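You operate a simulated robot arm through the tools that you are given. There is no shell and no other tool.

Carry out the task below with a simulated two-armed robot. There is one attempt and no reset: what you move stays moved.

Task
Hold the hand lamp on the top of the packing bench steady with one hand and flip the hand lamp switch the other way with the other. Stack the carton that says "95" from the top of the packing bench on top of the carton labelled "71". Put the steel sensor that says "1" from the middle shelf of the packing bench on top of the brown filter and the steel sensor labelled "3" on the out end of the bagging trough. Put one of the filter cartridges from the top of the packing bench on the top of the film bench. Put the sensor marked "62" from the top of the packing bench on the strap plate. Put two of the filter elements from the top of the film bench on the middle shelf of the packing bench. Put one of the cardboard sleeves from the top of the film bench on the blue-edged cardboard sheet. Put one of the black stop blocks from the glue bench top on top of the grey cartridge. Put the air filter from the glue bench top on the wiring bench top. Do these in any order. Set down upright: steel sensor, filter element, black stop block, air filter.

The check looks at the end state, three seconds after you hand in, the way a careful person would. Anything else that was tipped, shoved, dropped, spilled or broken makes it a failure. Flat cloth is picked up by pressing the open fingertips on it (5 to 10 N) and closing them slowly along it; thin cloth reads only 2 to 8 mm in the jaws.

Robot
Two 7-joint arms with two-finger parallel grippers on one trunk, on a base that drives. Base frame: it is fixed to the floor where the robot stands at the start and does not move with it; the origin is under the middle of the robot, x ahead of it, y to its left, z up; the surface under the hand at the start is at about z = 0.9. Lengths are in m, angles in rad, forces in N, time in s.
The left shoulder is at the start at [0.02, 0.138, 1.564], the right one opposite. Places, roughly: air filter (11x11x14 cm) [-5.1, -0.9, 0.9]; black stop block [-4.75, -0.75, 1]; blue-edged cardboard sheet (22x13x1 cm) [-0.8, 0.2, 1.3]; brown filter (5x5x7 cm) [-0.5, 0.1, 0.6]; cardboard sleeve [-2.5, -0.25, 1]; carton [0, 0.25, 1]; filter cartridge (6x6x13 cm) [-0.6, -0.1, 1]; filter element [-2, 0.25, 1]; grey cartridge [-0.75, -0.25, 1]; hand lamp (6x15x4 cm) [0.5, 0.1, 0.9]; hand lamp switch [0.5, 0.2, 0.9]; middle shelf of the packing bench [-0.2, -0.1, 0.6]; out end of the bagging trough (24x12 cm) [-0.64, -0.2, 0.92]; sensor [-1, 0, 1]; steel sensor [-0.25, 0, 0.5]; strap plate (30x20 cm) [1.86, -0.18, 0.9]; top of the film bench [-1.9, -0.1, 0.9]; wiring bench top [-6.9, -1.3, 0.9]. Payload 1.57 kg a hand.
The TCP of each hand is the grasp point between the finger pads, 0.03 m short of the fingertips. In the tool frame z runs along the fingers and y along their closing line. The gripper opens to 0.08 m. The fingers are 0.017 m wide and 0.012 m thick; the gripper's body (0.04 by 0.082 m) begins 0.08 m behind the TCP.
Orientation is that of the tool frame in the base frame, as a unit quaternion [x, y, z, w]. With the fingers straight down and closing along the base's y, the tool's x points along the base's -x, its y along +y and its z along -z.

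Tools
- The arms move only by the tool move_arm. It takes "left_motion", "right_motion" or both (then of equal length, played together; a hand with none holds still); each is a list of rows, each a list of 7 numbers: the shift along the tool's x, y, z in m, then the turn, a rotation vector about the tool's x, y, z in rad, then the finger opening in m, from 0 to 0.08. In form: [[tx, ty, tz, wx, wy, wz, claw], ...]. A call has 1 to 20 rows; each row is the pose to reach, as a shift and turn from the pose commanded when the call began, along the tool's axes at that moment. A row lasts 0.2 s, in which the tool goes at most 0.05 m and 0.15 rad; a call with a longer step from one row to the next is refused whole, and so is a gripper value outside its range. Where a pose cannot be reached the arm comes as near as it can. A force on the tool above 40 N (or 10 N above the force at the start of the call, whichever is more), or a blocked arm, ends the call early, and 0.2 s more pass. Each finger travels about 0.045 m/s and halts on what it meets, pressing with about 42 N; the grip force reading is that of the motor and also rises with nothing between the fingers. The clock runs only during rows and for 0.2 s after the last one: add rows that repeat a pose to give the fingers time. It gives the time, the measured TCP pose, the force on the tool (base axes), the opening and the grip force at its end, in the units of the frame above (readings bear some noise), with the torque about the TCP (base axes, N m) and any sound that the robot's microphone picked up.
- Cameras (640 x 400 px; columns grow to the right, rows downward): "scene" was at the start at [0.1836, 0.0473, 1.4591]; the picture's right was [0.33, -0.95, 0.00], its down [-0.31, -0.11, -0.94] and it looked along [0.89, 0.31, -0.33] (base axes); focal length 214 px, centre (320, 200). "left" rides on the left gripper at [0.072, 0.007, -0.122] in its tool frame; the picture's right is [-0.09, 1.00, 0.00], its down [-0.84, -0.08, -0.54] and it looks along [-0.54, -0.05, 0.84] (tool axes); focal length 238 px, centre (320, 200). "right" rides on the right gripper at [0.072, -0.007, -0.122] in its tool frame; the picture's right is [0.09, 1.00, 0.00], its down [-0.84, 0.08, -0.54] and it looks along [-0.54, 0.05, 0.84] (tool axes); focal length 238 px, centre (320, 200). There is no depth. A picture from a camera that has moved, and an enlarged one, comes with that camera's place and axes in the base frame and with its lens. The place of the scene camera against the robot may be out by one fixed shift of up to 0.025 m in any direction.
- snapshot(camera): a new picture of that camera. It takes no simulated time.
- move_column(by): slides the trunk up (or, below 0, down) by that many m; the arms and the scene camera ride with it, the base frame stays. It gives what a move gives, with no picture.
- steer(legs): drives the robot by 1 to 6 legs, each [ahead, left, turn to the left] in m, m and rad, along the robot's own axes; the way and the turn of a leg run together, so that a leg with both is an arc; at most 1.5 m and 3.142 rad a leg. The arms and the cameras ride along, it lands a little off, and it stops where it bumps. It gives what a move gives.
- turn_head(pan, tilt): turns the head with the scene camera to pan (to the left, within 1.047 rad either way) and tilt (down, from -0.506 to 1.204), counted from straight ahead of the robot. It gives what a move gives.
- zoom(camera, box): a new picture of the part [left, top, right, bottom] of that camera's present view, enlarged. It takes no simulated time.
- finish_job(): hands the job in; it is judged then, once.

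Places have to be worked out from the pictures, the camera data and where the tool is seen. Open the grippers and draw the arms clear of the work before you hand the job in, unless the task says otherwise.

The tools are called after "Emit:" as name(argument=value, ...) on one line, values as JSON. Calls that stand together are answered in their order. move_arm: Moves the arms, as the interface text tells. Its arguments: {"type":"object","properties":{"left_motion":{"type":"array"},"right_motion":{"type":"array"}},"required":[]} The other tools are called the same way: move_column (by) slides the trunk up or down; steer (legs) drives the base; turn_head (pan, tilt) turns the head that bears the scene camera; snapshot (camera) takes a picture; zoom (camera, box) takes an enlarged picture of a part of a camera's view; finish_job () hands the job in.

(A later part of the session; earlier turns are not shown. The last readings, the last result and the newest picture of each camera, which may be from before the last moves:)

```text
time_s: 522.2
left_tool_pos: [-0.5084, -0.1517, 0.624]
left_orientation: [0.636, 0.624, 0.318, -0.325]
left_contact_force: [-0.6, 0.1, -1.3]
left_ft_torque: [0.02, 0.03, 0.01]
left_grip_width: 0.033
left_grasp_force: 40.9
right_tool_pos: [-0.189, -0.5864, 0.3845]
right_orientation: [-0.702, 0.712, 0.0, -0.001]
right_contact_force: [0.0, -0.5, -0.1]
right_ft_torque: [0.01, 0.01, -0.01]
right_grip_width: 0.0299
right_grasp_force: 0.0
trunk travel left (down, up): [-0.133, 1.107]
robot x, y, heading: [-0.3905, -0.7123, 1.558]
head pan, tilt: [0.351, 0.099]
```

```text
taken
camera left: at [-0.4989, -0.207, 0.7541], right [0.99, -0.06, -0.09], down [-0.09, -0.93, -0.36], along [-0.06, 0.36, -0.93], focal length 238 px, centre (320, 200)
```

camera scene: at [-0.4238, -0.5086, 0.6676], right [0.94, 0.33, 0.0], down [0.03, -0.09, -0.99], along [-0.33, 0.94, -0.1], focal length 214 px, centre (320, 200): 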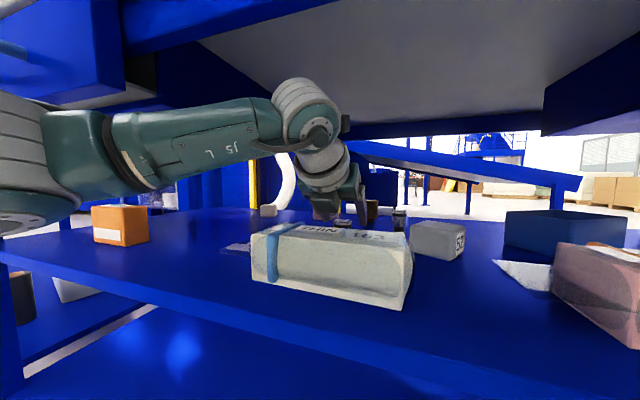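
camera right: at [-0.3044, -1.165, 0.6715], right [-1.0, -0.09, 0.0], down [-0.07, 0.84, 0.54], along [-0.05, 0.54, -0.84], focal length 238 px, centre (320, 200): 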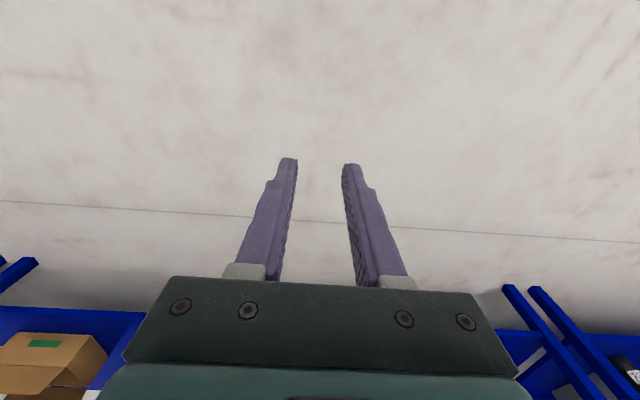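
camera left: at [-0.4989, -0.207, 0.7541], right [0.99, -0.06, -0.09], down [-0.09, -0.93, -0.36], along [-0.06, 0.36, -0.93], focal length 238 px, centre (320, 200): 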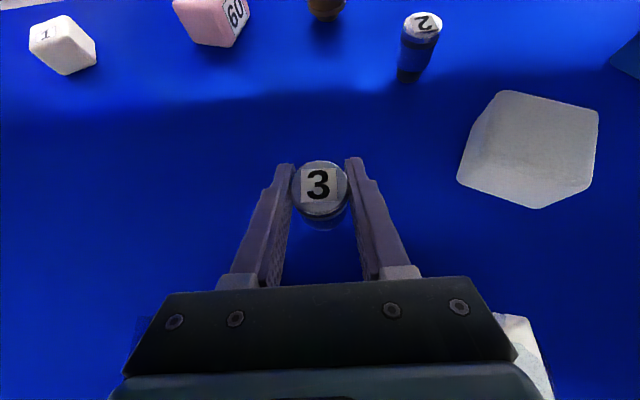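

Sensor 3 is held. To avoid the sack and apron, I raise 4 cm, strafe right into the gap between the two sacks, then lower and back out.

Emit:
move_column(by=0.04)

Emit:
steer(legs=[[0.0, -0.165, 0.0]])

Emit:
snapshot(camera="left")

Emit:
snapshot(camera="scene")

```text
time_s: 523.0
left_tool_pos: [-0.507, -0.1519, 0.6646]
left_orientation: [0.636, 0.624, 0.317, -0.325]
left_contact_force: [0.2, -0.3, -0.8]
left_ft_torque: [0.01, 0.0, 0.01]
left_grip_width: 0.033
left_grasp_force: 41.1
right_tool_pos: [-0.1894, -0.5868, 0.4246]
right_orientation: [-0.702, 0.713, -0.001, -0.001]
right_contact_force: [0.5, 0.2, 0.1]
right_ft_torque: [-0.03, 0.0, -0.02]
right_grip_width: 0.0299
right_grasp_force: 0.1
trunk travel left (down, up): [-0.173, 1.067]
robot x, y, heading: [-0.3884, -0.709, 1.549]
head pan, tilt: [0.351, 0.099]
```

```text
time_s: 524.5
left_tool_pos: [-0.3446, -0.1542, 0.6662]
left_orientation: [0.636, 0.624, 0.317, -0.326]
left_contact_force: [-0.3, -0.3, -1.8]
left_ft_torque: [0.0, -0.01, 0.0]
left_grip_width: 0.033
left_grasp_force: 41.3
right_tool_pos: [-0.0262, -0.5884, 0.4254]
right_orientation: [-0.702, 0.712, 0.0, -0.003]
right_contact_force: [0.3, -0.1, 0.7]
right_ft_torque: [0.01, 0.02, 0.0]
right_grip_width: 0.03
right_grasp_force: 0.0
trunk travel left (down, up): [-0.173, 1.067]
robot x, y, heading: [-0.2245, -0.7139, 1.559]
head pan, tilt: [0.351, 0.099]
```

```text
taken
camera left: at [-0.336, -0.2095, 0.7946], right [0.99, -0.06, -0.09], down [-0.09, -0.93, -0.36], along [-0.06, 0.36, -0.93], focal length 238 px, centre (320, 200)
```

left: 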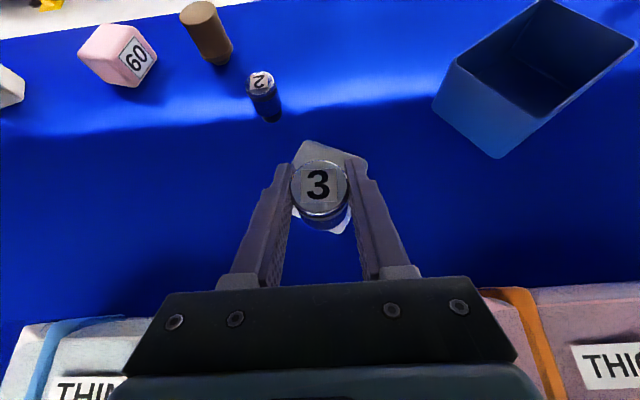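

```text
taken
camera scene: at [-0.2612, -0.5112, 0.7156], right [0.94, 0.33, 0.0], down [0.03, -0.09, -1.0], along [-0.33, 0.94, -0.1], focal length 214 px, centre (320, 200)
```

scene: 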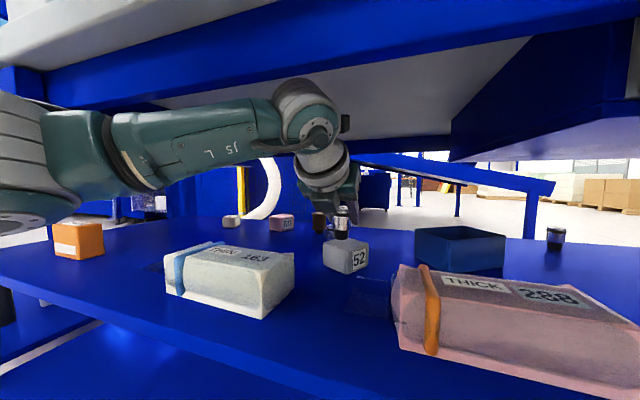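

The sensor is above the "52" cube. I flatten the hand by ~14° (lowering the wrist), shift right 1.2 cm and back out through the gap.

Emit:
move_arm(left_motion=[[0, 0, 0, 0, 0.08, 0, 0.02], [0, 0, 0, 0, 0.16, 0, 0.02], [0, 0, 0, 0, 0.24, 0, 0.02], [0, 0, 0, 0, 0.24, 0, 0.02]])

Emit:
steer(legs=[[-0.05, -0.012, 0.0]])

Emit:
snapshot(camera="left")

Emit:
snapshot(camera="scene")

```text
time_s: 525.5
left_tool_pos: [-0.3442, -0.1535, 0.6643]
left_orientation: [0.594, 0.58, 0.392, -0.397]
left_contact_force: [-0.5, 0.2, -1.5]
left_ft_torque: [0.01, 0.01, 0.0]
left_grip_width: 0.033
left_grasp_force: 41.2
right_tool_pos: [-0.0254, -0.59, 0.4256]
right_orientation: [-0.701, 0.713, 0.0, -0.002]
right_contact_force: [0.4, 0.4, 0.4]
right_ft_torque: [0.03, 0.01, -0.01]
right_grip_width: 0.0299
right_grasp_force: 0.0
trunk travel left (down, up): [-0.173, 1.067]
robot x, y, heading: [-0.2259, -0.7157, 1.552]
head pan, tilt: [0.351, 0.099]
```

```text
time_s: 526.4
left_tool_pos: [-0.3342, -0.2016, 0.6657]
left_orientation: [0.593, 0.58, 0.391, -0.399]
left_contact_force: [0.2, 0.4, -1.2]
left_ft_torque: [-0.01, -0.01, 0.02]
left_grip_width: 0.0328
left_grasp_force: 40.9
right_tool_pos: [-0.0153, -0.6379, 0.4259]
right_orientation: [-0.701, 0.713, 0.001, -0.001]
right_contact_force: [0.1, -0.1, -0.6]
right_ft_torque: [0.03, 0.0, -0.02]
right_grip_width: 0.0301
right_grasp_force: 0.0
trunk travel left (down, up): [-0.173, 1.067]
robot x, y, heading: [-0.2135, -0.7673, 1.552]
head pan, tilt: [0.351, 0.099]
```

```text
taken
camera left: at [-0.3255, -0.2875, 0.7782], right [0.99, -0.04, -0.1], down [-0.1, -0.82, -0.57], along [-0.06, 0.58, -0.81], focal length 238 px, centre (320, 200)
```

left: 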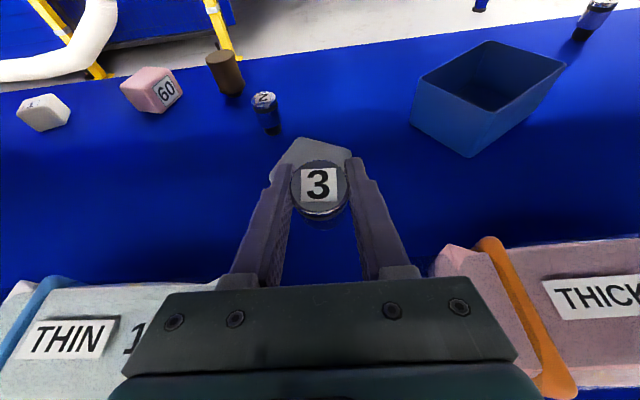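

```text
taken
camera scene: at [-0.2497, -0.5599, 0.7159], right [0.94, 0.33, 0.0], down [0.03, -0.09, -1.0], along [-0.33, 0.94, -0.1], focal length 214 px, centre (320, 200)
```

scene: 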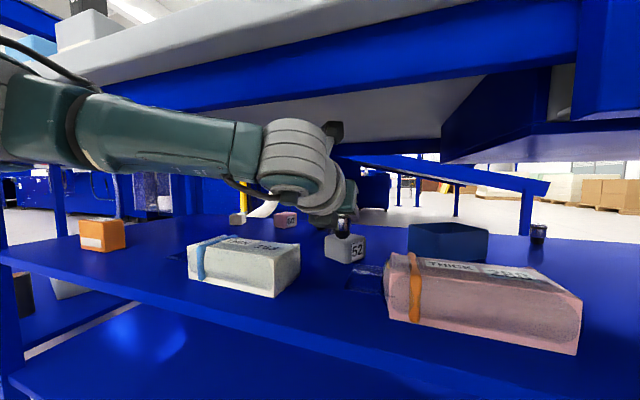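

Clear of the cube. Lower 3 cm and back out fully.

Emit:
move_column(by=-0.03)

Emit:
steer(legs=[[-0.45, 0.0, 0.0]])

Emit:
snapshot(camera="left")

Emit:
turn_head(pan=0.0, tilt=0.2)

Emit:
snapshot(camera="scene")

```text
time_s: 527.2
left_tool_pos: [-0.3329, -0.2044, 0.6349]
left_orientation: [0.593, 0.581, 0.391, -0.398]
left_contact_force: [-0.2, -0.2, -0.9]
left_ft_torque: [-0.02, -0.02, 0.0]
left_grip_width: 0.0331
left_grasp_force: 40.9
right_tool_pos: [-0.0147, -0.6389, 0.395]
right_orientation: [-0.701, 0.713, 0.0, -0.001]
right_contact_force: [0.1, 0.2, 0.3]
right_ft_torque: [-0.02, 0.03, -0.02]
right_grip_width: 0.0302
right_grasp_force: 0.0
trunk travel left (down, up): [-0.143, 1.097]
robot x, y, heading: [-0.2162, -0.7629, 1.553]
head pan, tilt: [0.351, 0.099]
```

```text
time_s: 529.9
left_tool_pos: [-0.3416, -0.6574, 0.6355]
left_orientation: [0.591, 0.581, 0.392, -0.399]
left_contact_force: [0.0, -0.3, -1.4]
left_ft_torque: [0.04, -0.01, -0.02]
left_grip_width: 0.0329
left_grasp_force: 40.9
right_tool_pos: [-0.0211, -1.093, 0.3942]
right_orientation: [-0.703, 0.711, 0.0, -0.001]
right_contact_force: [0.1, 0.2, -0.2]
right_ft_torque: [0.0, -0.02, -0.01]
right_grip_width: 0.0301
right_grasp_force: 0.0
trunk travel left (down, up): [-0.143, 1.097]
robot x, y, heading: [-0.2226, -1.2217, 1.56]
head pan, tilt: [0.351, 0.099]
```

```text
taken
camera left: at [-0.3337, -0.743, 0.7478], right [0.99, -0.04, -0.1], down [-0.09, -0.82, -0.57], along [-0.06, 0.58, -0.82], focal length 238 px, centre (320, 200)
```

left: 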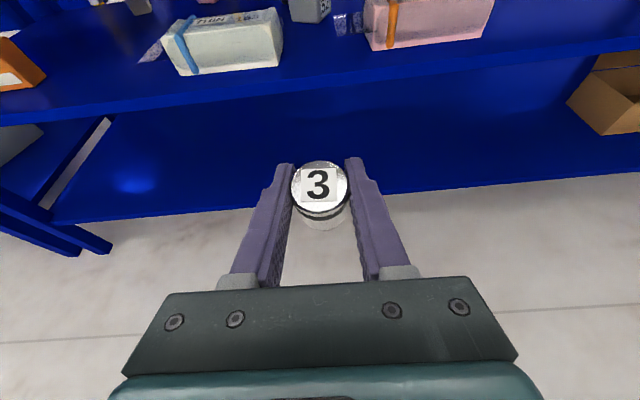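

```text
time_s: 530.7
left_tool_pos: [-0.3421, -0.6584, 0.6365]
left_orientation: [0.592, 0.581, 0.391, -0.399]
left_contact_force: [0.1, 0.1, -1.7]
left_ft_torque: [-0.03, 0.0, -0.03]
left_grip_width: 0.0328
left_grasp_force: 40.7
right_tool_pos: [-0.0217, -1.0922, 0.3956]
right_orientation: [-0.703, 0.711, 0.0, -0.002]
right_contact_force: [-0.1, 0.1, 0.5]
right_ft_torque: [0.0, 0.02, -0.01]
right_grip_width: 0.0299
right_grasp_force: 0.1
trunk travel left (down, up): [-0.143, 1.097]
robot x, y, heading: [-0.2243, -1.2188, 1.556]
head pan, tilt: [0.0, 0.201]
```

```text
taken
camera scene: at [-0.2253, -1.0094, 0.6762], right [1.0, -0.01, 0.0], down [0.0, -0.2, -0.98], along [0.01, 0.98, -0.2], focal length 214 px, centre (320, 200)
```

scene: 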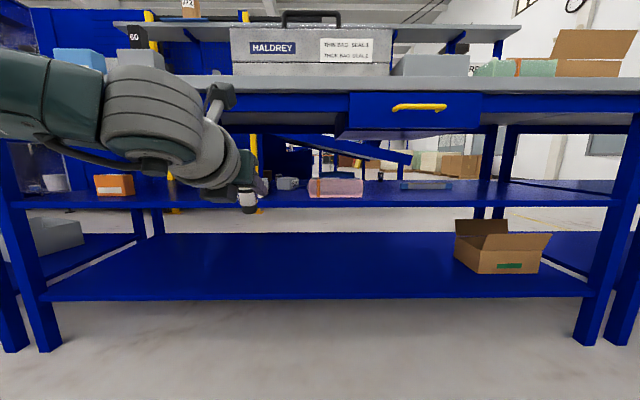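

Sensor 3 is out. Next: place it on the trough's out end. I raise the trunk, restore the sensor to vertical (pitch back 14°), and lower the arm relative to the shoulder so the forearm comes from above.

Emit:
move_column(by=0.4)

Emit:
move_arm(left_motion=[[0, 0, 0, 0, -0.08, 0, 0.02], [0, 0, 0, 0, -0.16, 0, 0.02], [0, 0, 0, 0, -0.24, 0, 0.02], [0, 0, 0, 0, -0.24, 0, 0.02]])

Emit:
move_column(by=0.25)

Emit:
move_arm(left_motion=[[-0.03, 0, 0.022, 0, 0, 0, 0.02], [-0.06, 0, 0.044, 0, 0, 0, 0.02], [-0.09, 0, 0.066, 0, 0, 0, 0.02], [-0.12, 0, 0.088, 0, 0, 0, 0.02], [-0.15, 0, 0.11, 0, 0, 0, 0.02], [-0.15, 0, 0.11, 0, 0, 0, 0.02]])

Emit:
turn_head(pan=0.4, tilt=0.7)

Emit:
snapshot(camera="scene")

```text
time_s: 534.6
left_tool_pos: [-0.3411, -0.6597, 1.0349]
left_orientation: [0.593, 0.581, 0.391, -0.398]
left_contact_force: [-0.2, -0.1, -1.1]
left_ft_torque: [-0.02, -0.01, 0.01]
left_grip_width: 0.033
left_grasp_force: 41.5
right_tool_pos: [-0.0215, -1.0931, 0.7938]
right_orientation: [-0.703, 0.711, 0.0, -0.001]
right_contact_force: [0.1, -0.2, 0.0]
right_ft_torque: [-0.01, 0.0, 0.01]
right_grip_width: 0.03
right_grasp_force: 0.1
trunk travel left (down, up): [-0.543, 0.697]
robot x, y, heading: [-0.2219, -1.2228, 1.554]
head pan, tilt: [0.0, 0.201]
```

```text
time_s: 535.6
left_tool_pos: [-0.3412, -0.6582, 1.0347]
left_orientation: [0.634, 0.626, 0.316, -0.326]
left_contact_force: [-0.1, -0.2, -1.3]
left_ft_torque: [-0.01, -0.02, -0.02]
left_grip_width: 0.0329
left_grasp_force: 41.1
right_tool_pos: [-0.0224, -1.0922, 0.795]
right_orientation: [-0.703, 0.711, 0.0, -0.001]
right_contact_force: [0.5, -0.5, 0.0]
right_ft_torque: [-0.01, -0.02, 0.03]
right_grip_width: 0.0302
right_grasp_force: 0.1
trunk travel left (down, up): [-0.543, 0.697]
robot x, y, heading: [-0.2196, -1.2168, 1.561]
head pan, tilt: [0.0, 0.201]
```

```text
time_s: 538.1
left_tool_pos: [-0.3425, -0.6583, 1.286]
left_orientation: [0.634, 0.625, 0.316, -0.327]
left_contact_force: [0.6, 0.0, -0.7]
left_ft_torque: [0.0, -0.02, 0.03]
left_grip_width: 0.0329
left_grasp_force: 40.7
right_tool_pos: [-0.0218, -1.0926, 1.0437]
right_orientation: [-0.703, 0.712, 0.0, -0.001]
right_contact_force: [0.5, 0.7, -0.1]
right_ft_torque: [0.0, 0.01, -0.04]
right_grip_width: 0.0301
right_grasp_force: 0.1
trunk travel left (down, up): [-0.793, 0.447]
robot x, y, heading: [-0.2216, -1.2226, 1.561]
head pan, tilt: [0.0, 0.201]
```

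```text
time_s: 539.5
left_tool_pos: [-0.3458, -0.6587, 1.0991]
left_orientation: [0.634, 0.625, 0.317, -0.326]
left_contact_force: [0.3, 0.3, -1.5]
left_ft_torque: [0.0, -0.01, -0.02]
left_grip_width: 0.0331
left_grasp_force: 41.0
right_tool_pos: [-0.0218, -1.092, 1.0453]
right_orientation: [-0.703, 0.711, 0.001, 0.0]
right_contact_force: [0.2, 0.2, 0.9]
right_ft_torque: [0.0, 0.0, -0.02]
right_grip_width: 0.0298
right_grasp_force: 0.1
trunk travel left (down, up): [-0.793, 0.447]
robot x, y, heading: [-0.2248, -1.2157, 1.552]
head pan, tilt: [0.0, 0.201]
```

```text
time_s: 540.5
left_tool_pos: [-0.3458, -0.6594, 1.1001]
left_orientation: [0.633, 0.626, 0.317, -0.327]
left_contact_force: [0.8, 0.6, -0.8]
left_ft_torque: [0.03, -0.03, 0.03]
left_grip_width: 0.0331
left_grasp_force: 41.5
right_tool_pos: [-0.0216, -1.0919, 1.0438]
right_orientation: [-0.703, 0.711, 0.001, -0.001]
right_contact_force: [-0.4, 0.1, -1.0]
right_ft_torque: [-0.03, 0.01, 0.01]
right_grip_width: 0.0298
right_grasp_force: 0.1
trunk travel left (down, up): [-0.793, 0.447]
robot x, y, heading: [-0.2217, -1.2177, 1.554]
head pan, tilt: [0.4, 0.7]
```

```text
taken
camera scene: at [-0.2584, -1.0237, 1.2809], right [0.93, 0.38, 0.0], down [0.24, -0.6, -0.77], along [-0.29, 0.71, -0.64], focal length 214 px, centre (320, 200)
```

scene: 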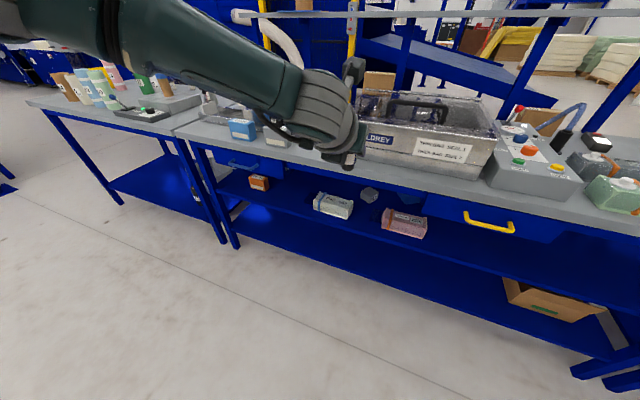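

The forearm now rises from the wrist. I move left and forward to bring the sensor near the out-end plate.

Emit:
steer(legs=[[0.0, 0.255, 0.0], [0.28, 0, 0]])

Emit:
snapshot(camera="left")

Emit:
snapshot(camera="scene")

```text
time_s: 543.9
left_tool_pos: [-0.5995, -0.3769, 1.0997]
left_orientation: [0.634, 0.625, 0.317, -0.327]
left_contact_force: [0.4, -0.2, -0.7]
left_ft_torque: [-0.01, 0.0, -0.03]
left_grip_width: 0.0328
left_grasp_force: 41.1
right_tool_pos: [-0.2751, -0.8086, 1.0447]
right_orientation: [-0.703, 0.711, 0.001, -0.001]
right_contact_force: [-0.6, 0.1, -0.1]
right_ft_torque: [-0.02, -0.01, 0.0]
right_grip_width: 0.0301
right_grasp_force: 0.0
trunk travel left (down, up): [-0.793, 0.447]
robot x, y, heading: [-0.4761, -0.933, 1.558]
head pan, tilt: [0.4, 0.7]
```

```text
taken
camera left: at [-0.59, -0.4319, 1.2289], right [0.99, -0.06, -0.09], down [-0.09, -0.93, -0.36], along [-0.07, 0.36, -0.93], focal length 238 px, centre (320, 200)
```

left: 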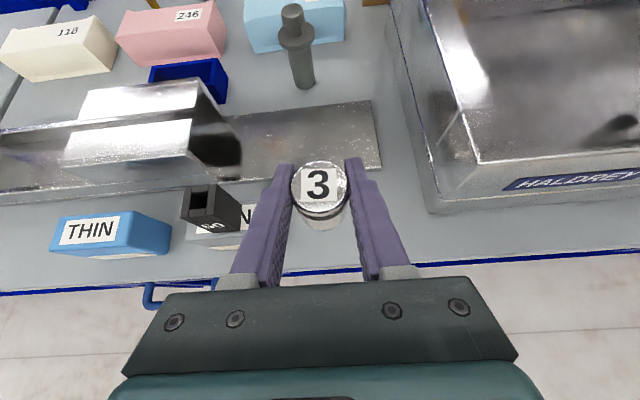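

```text
taken
camera scene: at [-0.5112, -0.7406, 1.2808], right [0.93, 0.38, 0.0], down [0.24, -0.6, -0.76], along [-0.29, 0.71, -0.64], focal length 214 px, centre (320, 200)
```

scene: 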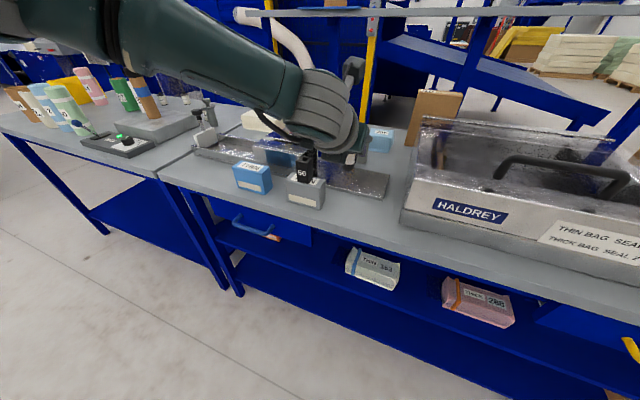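

The out-end plate spans x≈−0.73…−0.516, y −0.265…−0.144. I bring the sensor over (−0.60,−0.205) and lower.

Emit:
steer(legs=[[0.172, 0.003, 0.0]])

Emit:
move_column(by=-0.12)

Emit:
snapshot(camera="left")

Emit:
snapshot(camera="scene")

```text
time_s: 545.4
left_tool_pos: [-0.6015, -0.2064, 1.0997]
left_orientation: [0.634, 0.626, 0.316, -0.326]
left_contact_force: [-0.9, 0.4, -0.8]
left_ft_torque: [0.02, -0.01, 0.03]
left_grip_width: 0.0328
left_grasp_force: 40.9
right_tool_pos: [-0.2755, -0.6371, 1.045]
right_orientation: [-0.704, 0.71, 0.0, -0.001]
right_contact_force: [-1.3, 0.0, -0.2]
right_ft_torque: [0.03, -0.01, 0.03]
right_grip_width: 0.03
right_grasp_force: 0.0
trunk travel left (down, up): [-0.793, 0.447]
robot x, y, heading: [-0.4766, -0.7654, 1.56]
head pan, tilt: [0.4, 0.7]
```

```text
time_s: 546.9
left_tool_pos: [-0.6001, -0.2057, 0.9794]
left_orientation: [0.633, 0.626, 0.316, -0.327]
left_contact_force: [0.0, 0.1, -1.5]
left_ft_torque: [0.0, -0.03, 0.04]
left_grip_width: 0.0329
left_grasp_force: 40.8
right_tool_pos: [-0.2753, -0.6373, 0.9251]
right_orientation: [-0.704, 0.71, -0.001, -0.002]
right_contact_force: [0.0, 0.0, 0.0]
right_ft_torque: [0.01, 0.0, -0.01]
right_grip_width: 0.0301
right_grasp_force: 0.0
trunk travel left (down, up): [-0.673, 0.567]
robot x, y, heading: [-0.4791, -0.7667, 1.557]
head pan, tilt: [0.4, 0.7]
```

```text
taken
camera left: at [-0.5917, -0.2611, 1.1088], right [0.99, -0.06, -0.09], down [-0.09, -0.93, -0.36], along [-0.07, 0.36, -0.93], focal length 238 px, centre (320, 200)
```

left: 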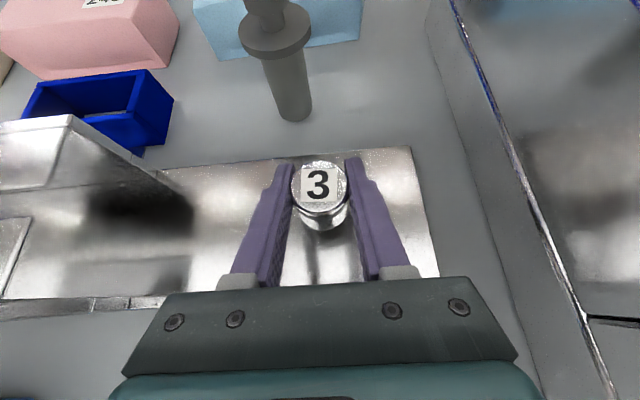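

```text
taken
camera scene: at [-0.5126, -0.5695, 1.1608], right [0.93, 0.38, 0.0], down [0.24, -0.6, -0.76], along [-0.29, 0.71, -0.64], focal length 214 px, centre (320, 200)
```

scene: 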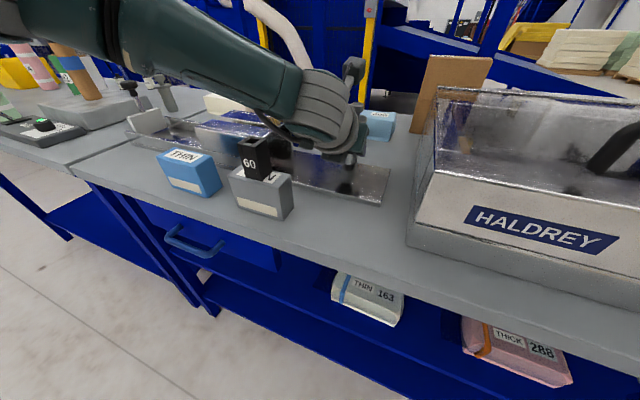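

Forearm clears the stop block. Lower 1.2 cm then creep by trunk.

Emit:
move_column(by=-0.012)

Emit:
move_column(by=-0.004)

Emit:
move_column(by=-0.003)

```text
time_s: 547.5
left_tool_pos: [-0.6005, -0.2052, 0.967]
left_orientation: [0.633, 0.626, 0.316, -0.327]
left_contact_force: [0.8, -0.6, -0.9]
left_ft_torque: [0.01, 0.0, -0.01]
left_grip_width: 0.0329
left_grasp_force: 40.8
right_tool_pos: [-0.2763, -0.637, 0.9127]
right_orientation: [-0.704, 0.71, 0.0, -0.002]
right_contact_force: [-0.5, 0.1, -0.1]
right_ft_torque: [0.01, -0.04, 0.03]
right_grip_width: 0.0301
right_grasp_force: 0.0
trunk travel left (down, up): [-0.661, 0.579]
robot x, y, heading: [-0.476, -0.7624, 1.556]
head pan, tilt: [0.4, 0.7]
```

```text
time_s: 548.0
left_tool_pos: [-0.6008, -0.2054, 0.9629]
left_orientation: [0.633, 0.626, 0.316, -0.327]
left_contact_force: [0.3, -0.3, -1.1]
left_ft_torque: [-0.02, 0.0, -0.01]
left_grip_width: 0.0327
left_grasp_force: 40.4
right_tool_pos: [-0.2757, -0.6375, 0.9085]
right_orientation: [-0.704, 0.71, 0.0, -0.002]
right_contact_force: [0.1, -0.3, 0.4]
right_ft_torque: [-0.02, 0.04, 0.03]
right_grip_width: 0.0297
right_grasp_force: 0.0
trunk travel left (down, up): [-0.657, 0.583]
robot x, y, heading: [-0.478, -0.7597, 1.564]
head pan, tilt: [0.4, 0.7]
```

```text
time_s: 548.5
left_tool_pos: [-0.6004, -0.2065, 0.9602]
left_orientation: [0.633, 0.626, 0.316, -0.327]
left_contact_force: [0.6, -0.5, -1.6]
left_ft_torque: [-0.02, 0.01, 0.01]
left_grip_width: 0.033
left_grasp_force: 41.2
right_tool_pos: [-0.2745, -0.6384, 0.9061]
right_orientation: [-0.704, 0.71, 0.0, -0.001]
right_contact_force: [-0.8, 0.1, 0.6]
right_ft_torque: [0.0, -0.01, -0.02]
right_grip_width: 0.0299
right_grasp_force: 0.0
trunk travel left (down, up): [-0.654, 0.586]
robot x, y, heading: [-0.4762, -0.7663, 1.56]
head pan, tilt: [0.4, 0.7]
```

Still hanging; continue in 3 mm steps.

Emit:
move_column(by=-0.003)

Emit:
move_column(by=-0.003)

Emit:
snapshot(camera="left")

```text
time_s: 549.0
left_tool_pos: [-0.6003, -0.2045, 0.958]
left_orientation: [0.634, 0.626, 0.317, -0.327]
left_contact_force: [-0.7, -1.5, 4.9]
left_ft_torque: [-0.09, -0.04, -0.02]
left_grip_width: 0.0329
left_grasp_force: 40.9
right_tool_pos: [-0.2763, -0.6379, 0.9025]
right_orientation: [-0.704, 0.71, -0.001, -0.001]
right_contact_force: [-0.5, 0.9, -0.5]
right_ft_torque: [0.06, 0.0, 0.0]
right_grip_width: 0.03
right_grasp_force: 0.0
trunk travel left (down, up): [-0.651, 0.589]
robot x, y, heading: [-0.4738, -0.7633, 1.558]
head pan, tilt: [0.4, 0.7]
```

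```text
time_s: 549.5
left_tool_pos: [-0.6007, -0.2031, 0.9575]
left_orientation: [0.633, 0.624, 0.319, -0.328]
left_contact_force: [0.6, -1.0, 17.0]
left_ft_torque: [-0.17, 0.06, 0.18]
left_grip_width: 0.0329
left_grasp_force: 41.5
right_tool_pos: [-0.2745, -0.6363, 0.9004]
right_orientation: [-0.704, 0.71, 0.0, 0.0]
right_contact_force: [1.1, 0.3, 0.3]
right_ft_torque: [-0.02, -0.01, 0.04]
right_grip_width: 0.0302
right_grasp_force: 0.0
trunk travel left (down, up): [-0.648, 0.592]
robot x, y, heading: [-0.4785, -0.7623, 1.56]
head pan, tilt: [0.4, 0.7]
```

```text
taken
camera left: at [-0.5917, -0.2592, 1.0864], right [0.99, -0.06, -0.09], down [-0.09, -0.93, -0.36], along [-0.07, 0.37, -0.93], focal length 238 px, centre (320, 200)
```

left: 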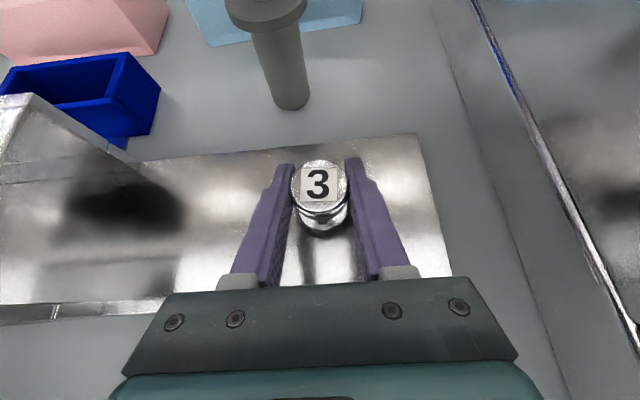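

Seated. Relieve 2 mm, open, and raise straight up.

Emit:
move_column(by=0.0025)

Emit:
move_arm(left_motion=[[0, 0, 0, 0, 0, 0, 0.034], [0, 0, 0, 0, 0, 0, 0.042], [0, 0, 0, 0, 0, 0, 0.055], [0, 0, 0, 0, 0, 0, 0.065], [0, 0, 0, 0, 0, 0, 0.07]])

Emit:
move_column(by=0.12)

Emit:
snapshot(camera="left")

```text
time_s: 550.1
left_tool_pos: [-0.6019, -0.2047, 0.9567]
left_orientation: [0.634, 0.626, 0.317, -0.327]
left_contact_force: [0.2, 3.0, 8.4]
left_ft_torque: [0.16, -0.13, -0.01]
left_grip_width: 0.033
left_grasp_force: 40.8
right_tool_pos: [-0.2747, -0.6359, 0.9031]
right_orientation: [-0.705, 0.709, 0.0, 0.0]
right_contact_force: [-0.2, 0.0, 0.0]
right_ft_torque: [0.0, 0.0, -0.01]
right_grip_width: 0.0299
right_grasp_force: 0.1
trunk travel left (down, up): [-0.651, 0.589]
robot x, y, heading: [-0.4782, -0.765, 1.561]
head pan, tilt: [0.4, 0.7]
```

```text
time_s: 551.3
left_tool_pos: [-0.6006, -0.2045, 0.9575]
left_orientation: [0.634, 0.626, 0.316, -0.327]
left_contact_force: [-0.9, 0.4, 0.3]
left_ft_torque: [-0.02, -0.01, -0.02]
left_grip_width: 0.0699
left_grasp_force: 0.0
right_tool_pos: [-0.2759, -0.6381, 0.9036]
right_orientation: [-0.704, 0.71, 0.0, -0.001]
right_contact_force: [0.1, -0.2, -0.4]
right_ft_torque: [0.02, 0.01, 0.01]
right_grip_width: 0.0301
right_grasp_force: 0.1
trunk travel left (down, up): [-0.651, 0.589]
robot x, y, heading: [-0.4768, -0.7659, 1.56]
head pan, tilt: [0.4, 0.7]
```

```text
time_s: 552.8
left_tool_pos: [-0.5997, -0.2051, 1.0757]
left_orientation: [0.634, 0.626, 0.316, -0.327]
left_contact_force: [0.0, 0.7, 0.6]
left_ft_torque: [0.0, -0.01, 0.02]
left_grip_width: 0.0701
left_grasp_force: 0.1
right_tool_pos: [-0.276, -0.6378, 1.0222]
right_orientation: [-0.704, 0.71, 0.0, -0.002]
right_contact_force: [-1.0, 1.4, 0.1]
right_ft_torque: [0.03, -0.01, 0.01]
right_grip_width: 0.0302
right_grasp_force: 0.2
trunk travel left (down, up): [-0.771, 0.469]
robot x, y, heading: [-0.4824, -0.7697, 1.56]
head pan, tilt: [0.4, 0.7]
```

```text
taken
camera left: at [-0.5918, -0.261, 1.2062], right [0.99, -0.06, -0.09], down [-0.09, -0.93, -0.36], along [-0.07, 0.36, -0.93], focal length 238 px, centre (320, 200)
```

left: 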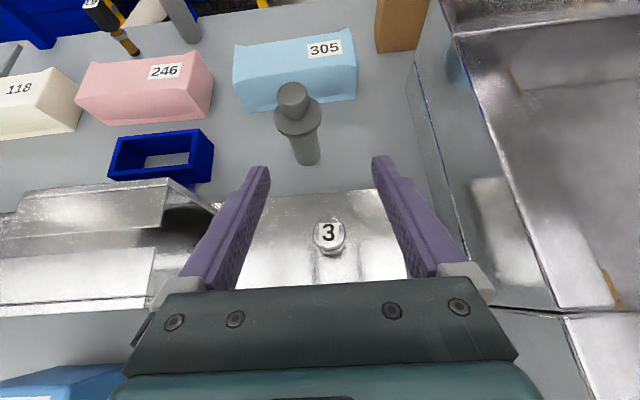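

Sensor 3 stands on the out end. Next: filter elements from the film bench. I'll approach the two at ≈(−1.90,0.143) and (−1.79,0.20) from the −x end facing +x, with this same pitched hand. I raise, back off and travel around.

Emit:
move_column(by=0.3)

Emit:
steer(legs=[[-0.25, 0, 0.01], [0, 1.3, 0], [0, 1.3, 0], [0, 0, -1.57], [0.0, 0.5, 0]])

Emit:
turn_head(pan=0.0, tilt=0.7)

Emit:
snapshot(camera="scene")

```text
time_s: 555.8
left_tool_pos: [-0.6016, -0.2045, 1.3771]
left_orientation: [0.633, 0.626, 0.316, -0.327]
left_contact_force: [-0.9, -0.6, 1.0]
left_ft_torque: [0.02, -0.02, 0.02]
left_grip_width: 0.0702
left_grasp_force: 0.0
right_tool_pos: [-0.2756, -0.6365, 1.3228]
right_orientation: [-0.704, 0.71, 0.0, -0.001]
right_contact_force: [0.8, 0.0, -0.1]
right_ft_torque: [0.01, -0.01, 0.01]
right_grip_width: 0.0303
right_grasp_force: 0.1
trunk travel left (down, up): [-1.071, 0.169]
robot x, y, heading: [-0.4797, -0.763, 1.56]
head pan, tilt: [0.4, 0.7]
```

```text
time_s: 576.1
left_tool_pos: [-2.4598, -0.4452, 1.3769]
left_orientation: [0.89, -0.009, 0.456, -0.006]
left_contact_force: [0.1, -0.4, 0.5]
left_ft_torque: [0.03, 0.01, -0.01]
left_grip_width: 0.0698
left_grasp_force: 0.0
right_tool_pos: [-2.8943, -0.766, 1.3217]
right_orientation: [0.008, 1.0, 0.001, -0.001]
right_contact_force: [0.0, 0.2, -0.2]
right_ft_torque: [-0.02, -0.03, 0.06]
right_grip_width: 0.0302
right_grasp_force: 0.0
trunk travel left (down, up): [-1.071, 0.169]
robot x, y, heading: [-3.0179, -0.5673, -0.014]
head pan, tilt: [0.4, 0.7]
```

```text
time_s: 576.9
left_tool_pos: [-2.4605, -0.445, 1.3769]
left_orientation: [0.891, -0.009, 0.454, -0.005]
left_contact_force: [-0.3, -0.4, 0.5]
left_ft_torque: [0.01, 0.04, 0.0]
left_grip_width: 0.07
left_grasp_force: 0.1
right_tool_pos: [-2.8964, -0.7675, 1.3232]
right_orientation: [0.008, 1.0, 0.001, 0.0]
right_contact_force: [-0.6, -0.1, 0.5]
right_ft_torque: [0.01, -0.03, -0.05]
right_grip_width: 0.03
right_grasp_force: 0.0
trunk travel left (down, up): [-1.071, 0.169]
robot x, y, heading: [-3.0194, -0.5675, -0.017]
head pan, tilt: [0.0, 0.7]
```

```text
taken
camera scene: at [-2.8396, -0.5507, 1.5583], right [-0.02, -1.0, 0.0], down [-0.64, 0.01, -0.76], along [0.76, -0.01, -0.64], focal length 214 px, centre (320, 200)
```

scene: 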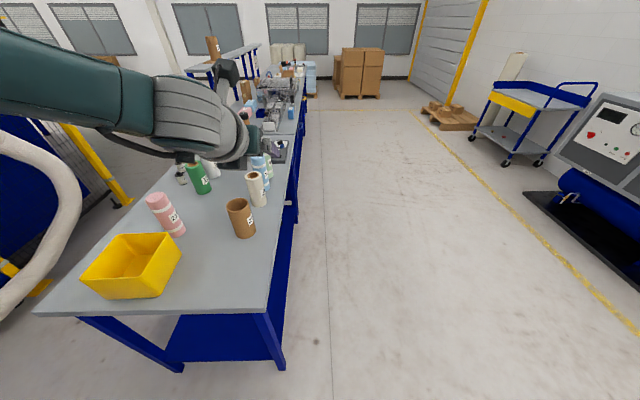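

Emit:
steer(legs=[[0.0, 0.59, 0.017], [0.3, 0, 0]])

Emit:
snapshot(camera="left")

Emit:
snapshot(camera="scene")

```text
time_s: 582.0
left_tool_pos: [-2.158, 0.1616, 1.3762]
left_orientation: [0.891, -0.001, 0.454, -0.01]
left_contact_force: [0.0, -0.5, 1.0]
left_ft_torque: [-0.03, 0.01, 0.03]
left_grip_width: 0.07
left_grasp_force: 0.0
right_tool_pos: [-2.5855, -0.1674, 1.3216]
right_orientation: [0.0, 1.0, 0.001, -0.001]
right_contact_force: [-0.7, 0.4, 0.8]
right_ft_torque: [0.01, 0.01, 0.01]
right_grip_width: 0.0302
right_grasp_force: 0.0
trunk travel left (down, up): [-1.071, 0.169]
robot x, y, heading: [-2.7174, 0.0321, -0.001]
head pan, tilt: [0.0, 0.7]
```

```text
taken
camera left: at [-2.2139, 0.153, 1.5061], right [-0.05, -0.99, -0.09], down [-0.93, 0.08, -0.36], along [0.36, 0.07, -0.93], focal length 238 px, centre (320, 200)
```

left: 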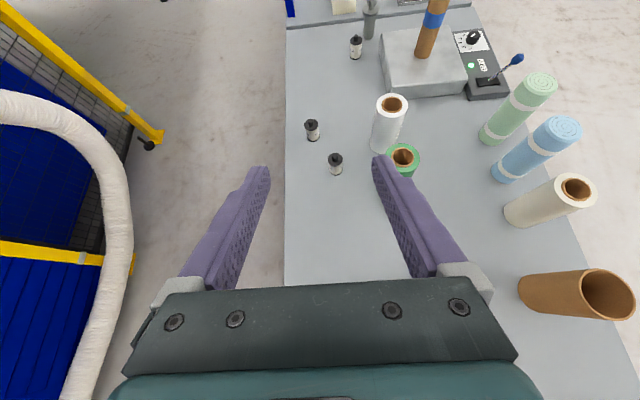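

```text
taken
camera scene: at [-2.535, 0.0489, 1.5583], right [0.0, -1.0, 0.0], down [-0.64, 0.0, -0.76], along [0.76, 0.0, -0.64], focal length 214 px, centre (320, 200)
```

scene: 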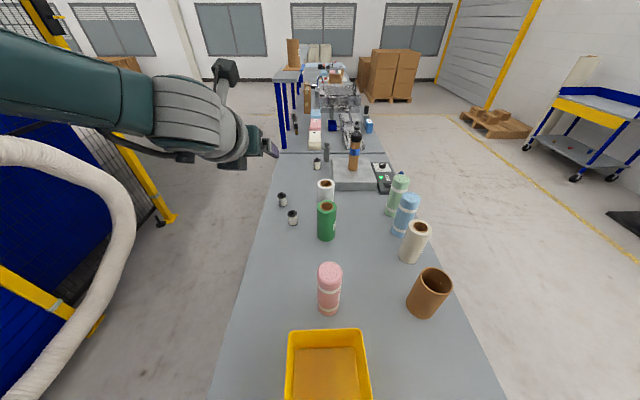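

Elements at ≈(−1.88,0.148) and (−1.765,0.209). Zoom for shape.

Emit:
zoom(camera="left", box=[290, 100, 360, 190])

Emit:
zoom(camera="scene", box=[265, 180, 315, 235])

```text
4.44 times, centred on (325, 145) of left
camera zoom: at [-2.2139, 0.153, 1.5061], right [-0.05, -0.99, -0.09], down [-0.93, 0.08, -0.36], along [0.36, 0.07, -0.93], focal length 1059 px, centre (298, 444)
```

zoom: 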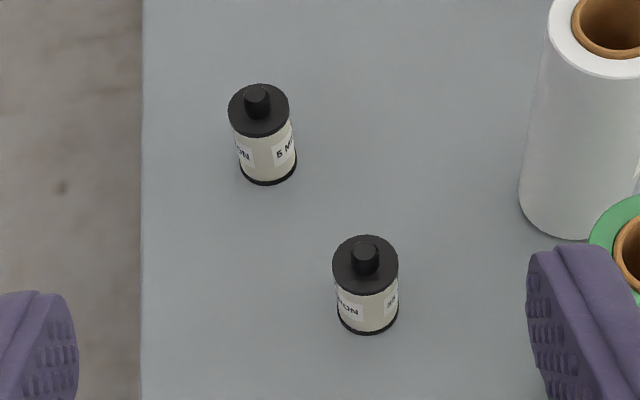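

```text
7.27 times, centred on (290, 208) of scene
camera zoom: at [-2.535, 0.0489, 1.5583], right [0.0, -1.0, 0.0], down [-0.64, 0.0, -0.76], along [0.76, 0.0, -0.64], focal length 1560 px, centre (538, 146)
```

zoom: 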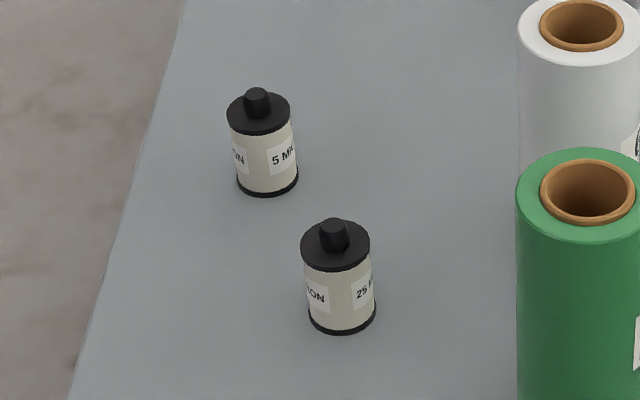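

Elements are ⌀≈3.9 cm, ≈5.7 cm tall. I lower the arm a bit relative to the shoulder and drive above the nearer element.

Emit:
move_arm(left_motion=[[-0.022, 0, 0.016, 0, 0, 0, 0.07], [-0.043, 0, 0.031, 0, 0, 0, 0.07], [-0.0647, 0, 0.047, 0, 0, 0, 0.07], [-0.0647, 0, 0.047, 0, 0, 0, 0.07]])

Emit:
steer(legs=[[0.2, -0.0136, 0]])

Emit:
snapshot(camera="left")

```text
time_s: 583.0
left_tool_pos: [-2.1584, 0.1602, 1.3015]
left_orientation: [0.891, -0.001, 0.454, -0.009]
left_contact_force: [-0.8, 0.4, 0.0]
left_ft_torque: [-0.01, -0.06, 0.04]
left_grip_width: 0.0701
left_grasp_force: 0.1
left hand out of reach, approached as far as the arm can: row 3, 4
right_tool_pos: [-2.587, -0.169, 1.3206]
right_orientation: [0.0, 1.0, 0.001, -0.001]
right_contact_force: [-0.9, -0.5, 0.1]
right_ft_torque: [-0.01, 0.03, -0.05]
right_grip_width: 0.0298
right_grasp_force: 0.1
trunk travel left (down, up): [-1.071, 0.169]
robot x, y, heading: [-2.7184, 0.0339, 0.001]
head pan, tilt: [0.0, 0.7]
```

```text
time_s: 584.5
left_tool_pos: [-1.9611, 0.1478, 1.3018]
left_orientation: [0.891, -0.001, 0.454, -0.009]
left_contact_force: [-0.1, 0.5, -0.5]
left_ft_torque: [0.01, 0.0, 0.03]
left_grip_width: 0.0699
left_grasp_force: 0.0
right_tool_pos: [-2.391, -0.1815, 1.3229]
right_orientation: [0.0, 1.0, 0.0, -0.002]
right_contact_force: [0.9, 0.0, 0.3]
right_ft_torque: [0.01, -0.02, 0.0]
right_grip_width: 0.0301
right_grasp_force: 0.1
trunk travel left (down, up): [-1.071, 0.169]
robot x, y, heading: [-2.5195, 0.0179, -0.002]
head pan, tilt: [0.0, 0.7]
```

```text
taken
camera left: at [-2.0178, 0.1388, 1.4308], right [-0.05, -0.99, -0.09], down [-0.93, 0.08, -0.36], along [0.36, 0.07, -0.93], focal length 238 px, centre (320, 200)
```

left: 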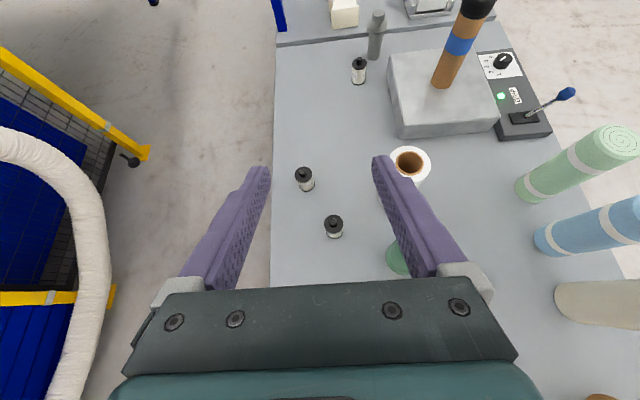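

I raise the right hand (so it stays above the items when I lower) and finish the horizontal alignment.

Emit:
move_arm(right_motion=[[0, -0.01, -0.04, 0, 0, 0, 0.03], [0, -0.02, -0.08, 0, 0, 0, 0.03], [0, -0.03, -0.12, 0, 0, 0, 0.03], [0, -0.04, -0.16, 0, 0, 0, 0.03], [0, -0.05, -0.2, 0, 0, 0, 0.03], [0, -0.05, -0.2, 0, 0, 0, 0.03]])

Emit:
steer(legs=[[0.078, 0.001, 0]])

Emit:
move_column(by=-0.25)

Emit:
snapshot(camera="left")

Emit:
snapshot(camera="right")

```text
time_s: 585.9
left_tool_pos: [-1.9625, 0.1477, 1.3013]
left_orientation: [0.891, -0.001, 0.454, -0.009]
left_contact_force: [-0.1, 0.1, 0.6]
left_ft_torque: [-0.02, -0.01, 0.02]
left_grip_width: 0.0701
left_grasp_force: 0.1
right_tool_pos: [-2.339, -0.2576, 1.5289]
right_orientation: [-0.005, 1.0, 0.004, -0.022]
right_contact_force: [0.3, 0.2, 0.6]
right_ft_torque: [0.01, 0.0, -0.02]
right_grip_width: 0.0302
right_grasp_force: 0.1
right hand out of reach, approached as far as the arm can: row 1, 2, 3, 4, 5, 6
trunk travel left (down, up): [-1.071, 0.169]
robot x, y, heading: [-2.5179, 0.0164, -0.002]
head pan, tilt: [0.0, 0.7]
```

```text
time_s: 587.0
left_tool_pos: [-1.8848, 0.1475, 1.3008]
left_orientation: [0.891, 0.0, 0.454, -0.01]
left_contact_force: [0.1, -0.5, -0.9]
left_ft_torque: [-0.02, 0.02, 0.01]
left_grip_width: 0.07
left_grasp_force: 0.1
right_tool_pos: [-2.2607, -0.2586, 1.5285]
right_orientation: [-0.005, 1.0, 0.002, -0.024]
right_contact_force: [0.6, 0.1, -0.2]
right_ft_torque: [0.02, -0.01, 0.01]
right_grip_width: 0.03
right_grasp_force: 0.1
trunk travel left (down, up): [-1.071, 0.169]
robot x, y, heading: [-2.4426, 0.0167, -0.006]
head pan, tilt: [0.0, 0.7]
```

```text
time_s: 589.6
left_tool_pos: [-1.8838, 0.1481, 1.0505]
left_orientation: [0.891, -0.002, 0.454, -0.009]
left_contact_force: [1.2, 1.3, 0.0]
left_ft_torque: [-0.01, -0.01, -0.03]
left_grip_width: 0.0703
left_grasp_force: 0.1
right_tool_pos: [-2.2615, -0.2588, 1.2791]
right_orientation: [-0.006, 1.0, 0.001, -0.025]
right_contact_force: [-0.8, -0.3, 0.3]
right_ft_torque: [0.01, -0.02, 0.02]
right_grip_width: 0.03
right_grasp_force: 0.1
trunk travel left (down, up): [-0.821, 0.419]
robot x, y, heading: [-2.4423, 0.0221, -0.002]
head pan, tilt: [0.0, 0.7]
```

```text
taken
camera left: at [-1.9406, 0.1397, 1.1807], right [-0.05, -0.99, -0.09], down [-0.93, 0.08, -0.36], along [0.36, 0.07, -0.93], focal length 238 px, centre (320, 200)
```

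left: 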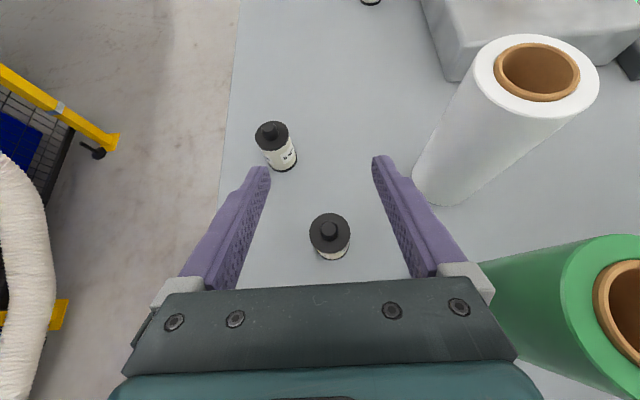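

```text
taken
camera right: at [-2.3275, -0.2658, 1.4039], right [-0.1, 0.99, 0.01], down [0.86, 0.09, 0.5], along [0.5, 0.06, -0.87], focal length 238 px, centre (320, 200)
```

right: 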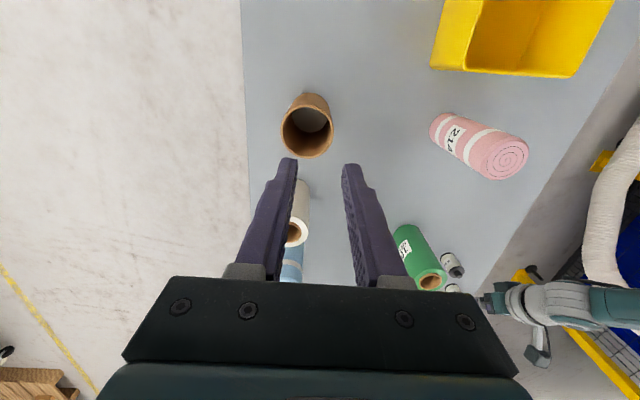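

Aligned within ~5 mm. I lower to grip height with the jaws open 6 cm and check.

Emit:
move_arm(left_motion=[[-0.0015, 0, -0.002, 0, 0, 0, 0.065], [-0.003, -0.001, -0.004, 0, 0, 0, 0.06]])

Emit:
move_column(by=-0.11)

Emit:
snapshot(camera="left")

```text
time_s: 590.2
left_tool_pos: [-1.8898, 0.1479, 1.0502]
left_orientation: [0.891, -0.001, 0.454, -0.01]
left_contact_force: [-0.1, 0.5, 0.2]
left_ft_torque: [0.0, 0.02, -0.02]
left_grip_width: 0.0599
left_grasp_force: 0.1
right_tool_pos: [-2.2627, -0.257, 1.2778]
right_orientation: [-0.005, 1.0, 0.002, -0.025]
right_contact_force: [-0.4, 0.0, 0.1]
right_ft_torque: [-0.02, 0.04, 0.01]
right_grip_width: 0.0299
right_grasp_force: 0.0
trunk travel left (down, up): [-0.821, 0.419]
robot x, y, heading: [-2.4443, 0.0194, -0.002]
head pan, tilt: [0.0, 0.7]
```

```text
time_s: 591.6
left_tool_pos: [-1.8895, 0.1482, 0.9403]
left_orientation: [0.89, -0.001, 0.455, -0.008]
left_contact_force: [-0.1, 0.8, 0.8]
left_ft_torque: [0.02, 0.0, 0.01]
left_grip_width: 0.0601
left_grasp_force: 0.0
right_tool_pos: [-2.2626, -0.2583, 1.1684]
right_orientation: [-0.006, 1.0, 0.001, -0.026]
right_contact_force: [-0.4, -0.5, 0.4]
right_ft_torque: [0.0, 0.03, 0.0]
right_grip_width: 0.0301
right_grasp_force: 0.0
trunk travel left (down, up): [-0.711, 0.529]
robot x, y, heading: [-2.4437, 0.0164, -0.006]
head pan, tilt: [0.0, 0.7]
```

```text
taken
camera left: at [-1.9457, 0.1405, 1.0707], right [-0.05, -0.99, -0.09], down [-0.93, 0.08, -0.36], along [0.36, 0.07, -0.93], focal length 238 px, centre (320, 200)
```

left: 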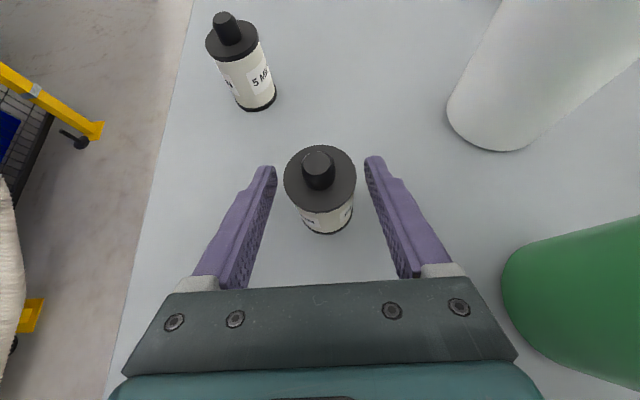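

Good. Close the jaws on the element and lift.

Emit:
move_arm(left_motion=[[0.0, 0, 0.003, 0, 0, 0, 0.05], [0.0, 0, 0.003, 0, 0, 0, 0.04], [0.0, 0, 0.003, 0, 0, 0, 0.03], [0.0, 0, 0.003, 0, 0, 0, 0.025], [0.0, 0, 0.003, 0, 0, 0, 0.025]])

Emit:
move_column(by=0.2)

Emit:
snapshot(camera="left")

```text
time_s: 592.8
left_tool_pos: [-1.8884, 0.1496, 0.9393]
left_orientation: [0.891, 0.0, 0.454, -0.01]
left_contact_force: [-1.1, 0.6, 0.5]
left_ft_torque: [-0.03, -0.02, 0.01]
left_grip_width: 0.038
left_grasp_force: 39.0
right_tool_pos: [-2.2627, -0.2589, 1.1677]
right_orientation: [-0.005, 1.0, 0.002, -0.025]
right_contact_force: [-0.1, 0.6, 1.1]
right_ft_torque: [0.03, 0.01, 0.0]
right_grip_width: 0.03
right_grasp_force: 0.0
trunk travel left (down, up): [-0.711, 0.529]
robot x, y, heading: [-2.4435, 0.0161, 0.004]
head pan, tilt: [0.0, 0.7]
```

```text
time_s: 595.0
left_tool_pos: [-1.8864, 0.1493, 1.1384]
left_orientation: [0.891, -0.001, 0.454, -0.01]
left_contact_force: [0.5, 0.3, 0.1]
left_ft_torque: [-0.03, -0.01, 0.03]
left_grip_width: 0.0378
left_grasp_force: 41.4
right_tool_pos: [-2.2627, -0.2575, 1.3677]
right_orientation: [-0.005, 1.0, 0.002, -0.025]
right_contact_force: [1.1, -0.4, -0.2]
right_ft_torque: [-0.03, -0.02, 0.01]
right_grip_width: 0.0299
right_grasp_force: 0.0
trunk travel left (down, up): [-0.911, 0.329]
robot x, y, heading: [-2.4411, 0.0168, 0.003]
head pan, tilt: [0.0, 0.7]
```

```text
taken
camera left: at [-1.9433, 0.1413, 1.2684], right [-0.05, -0.99, -0.09], down [-0.93, 0.08, -0.36], along [0.36, 0.07, -0.93], focal length 238 px, centre (320, 200)
```

left: 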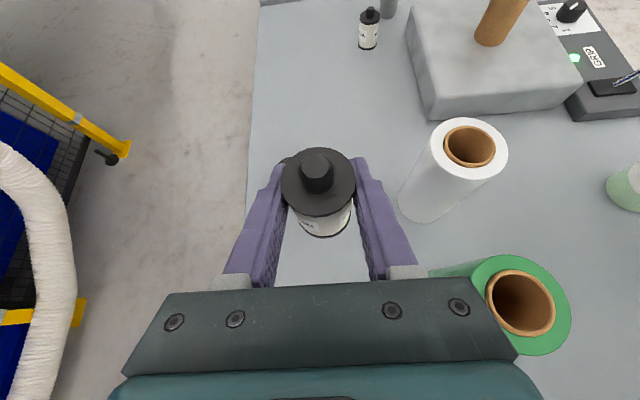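

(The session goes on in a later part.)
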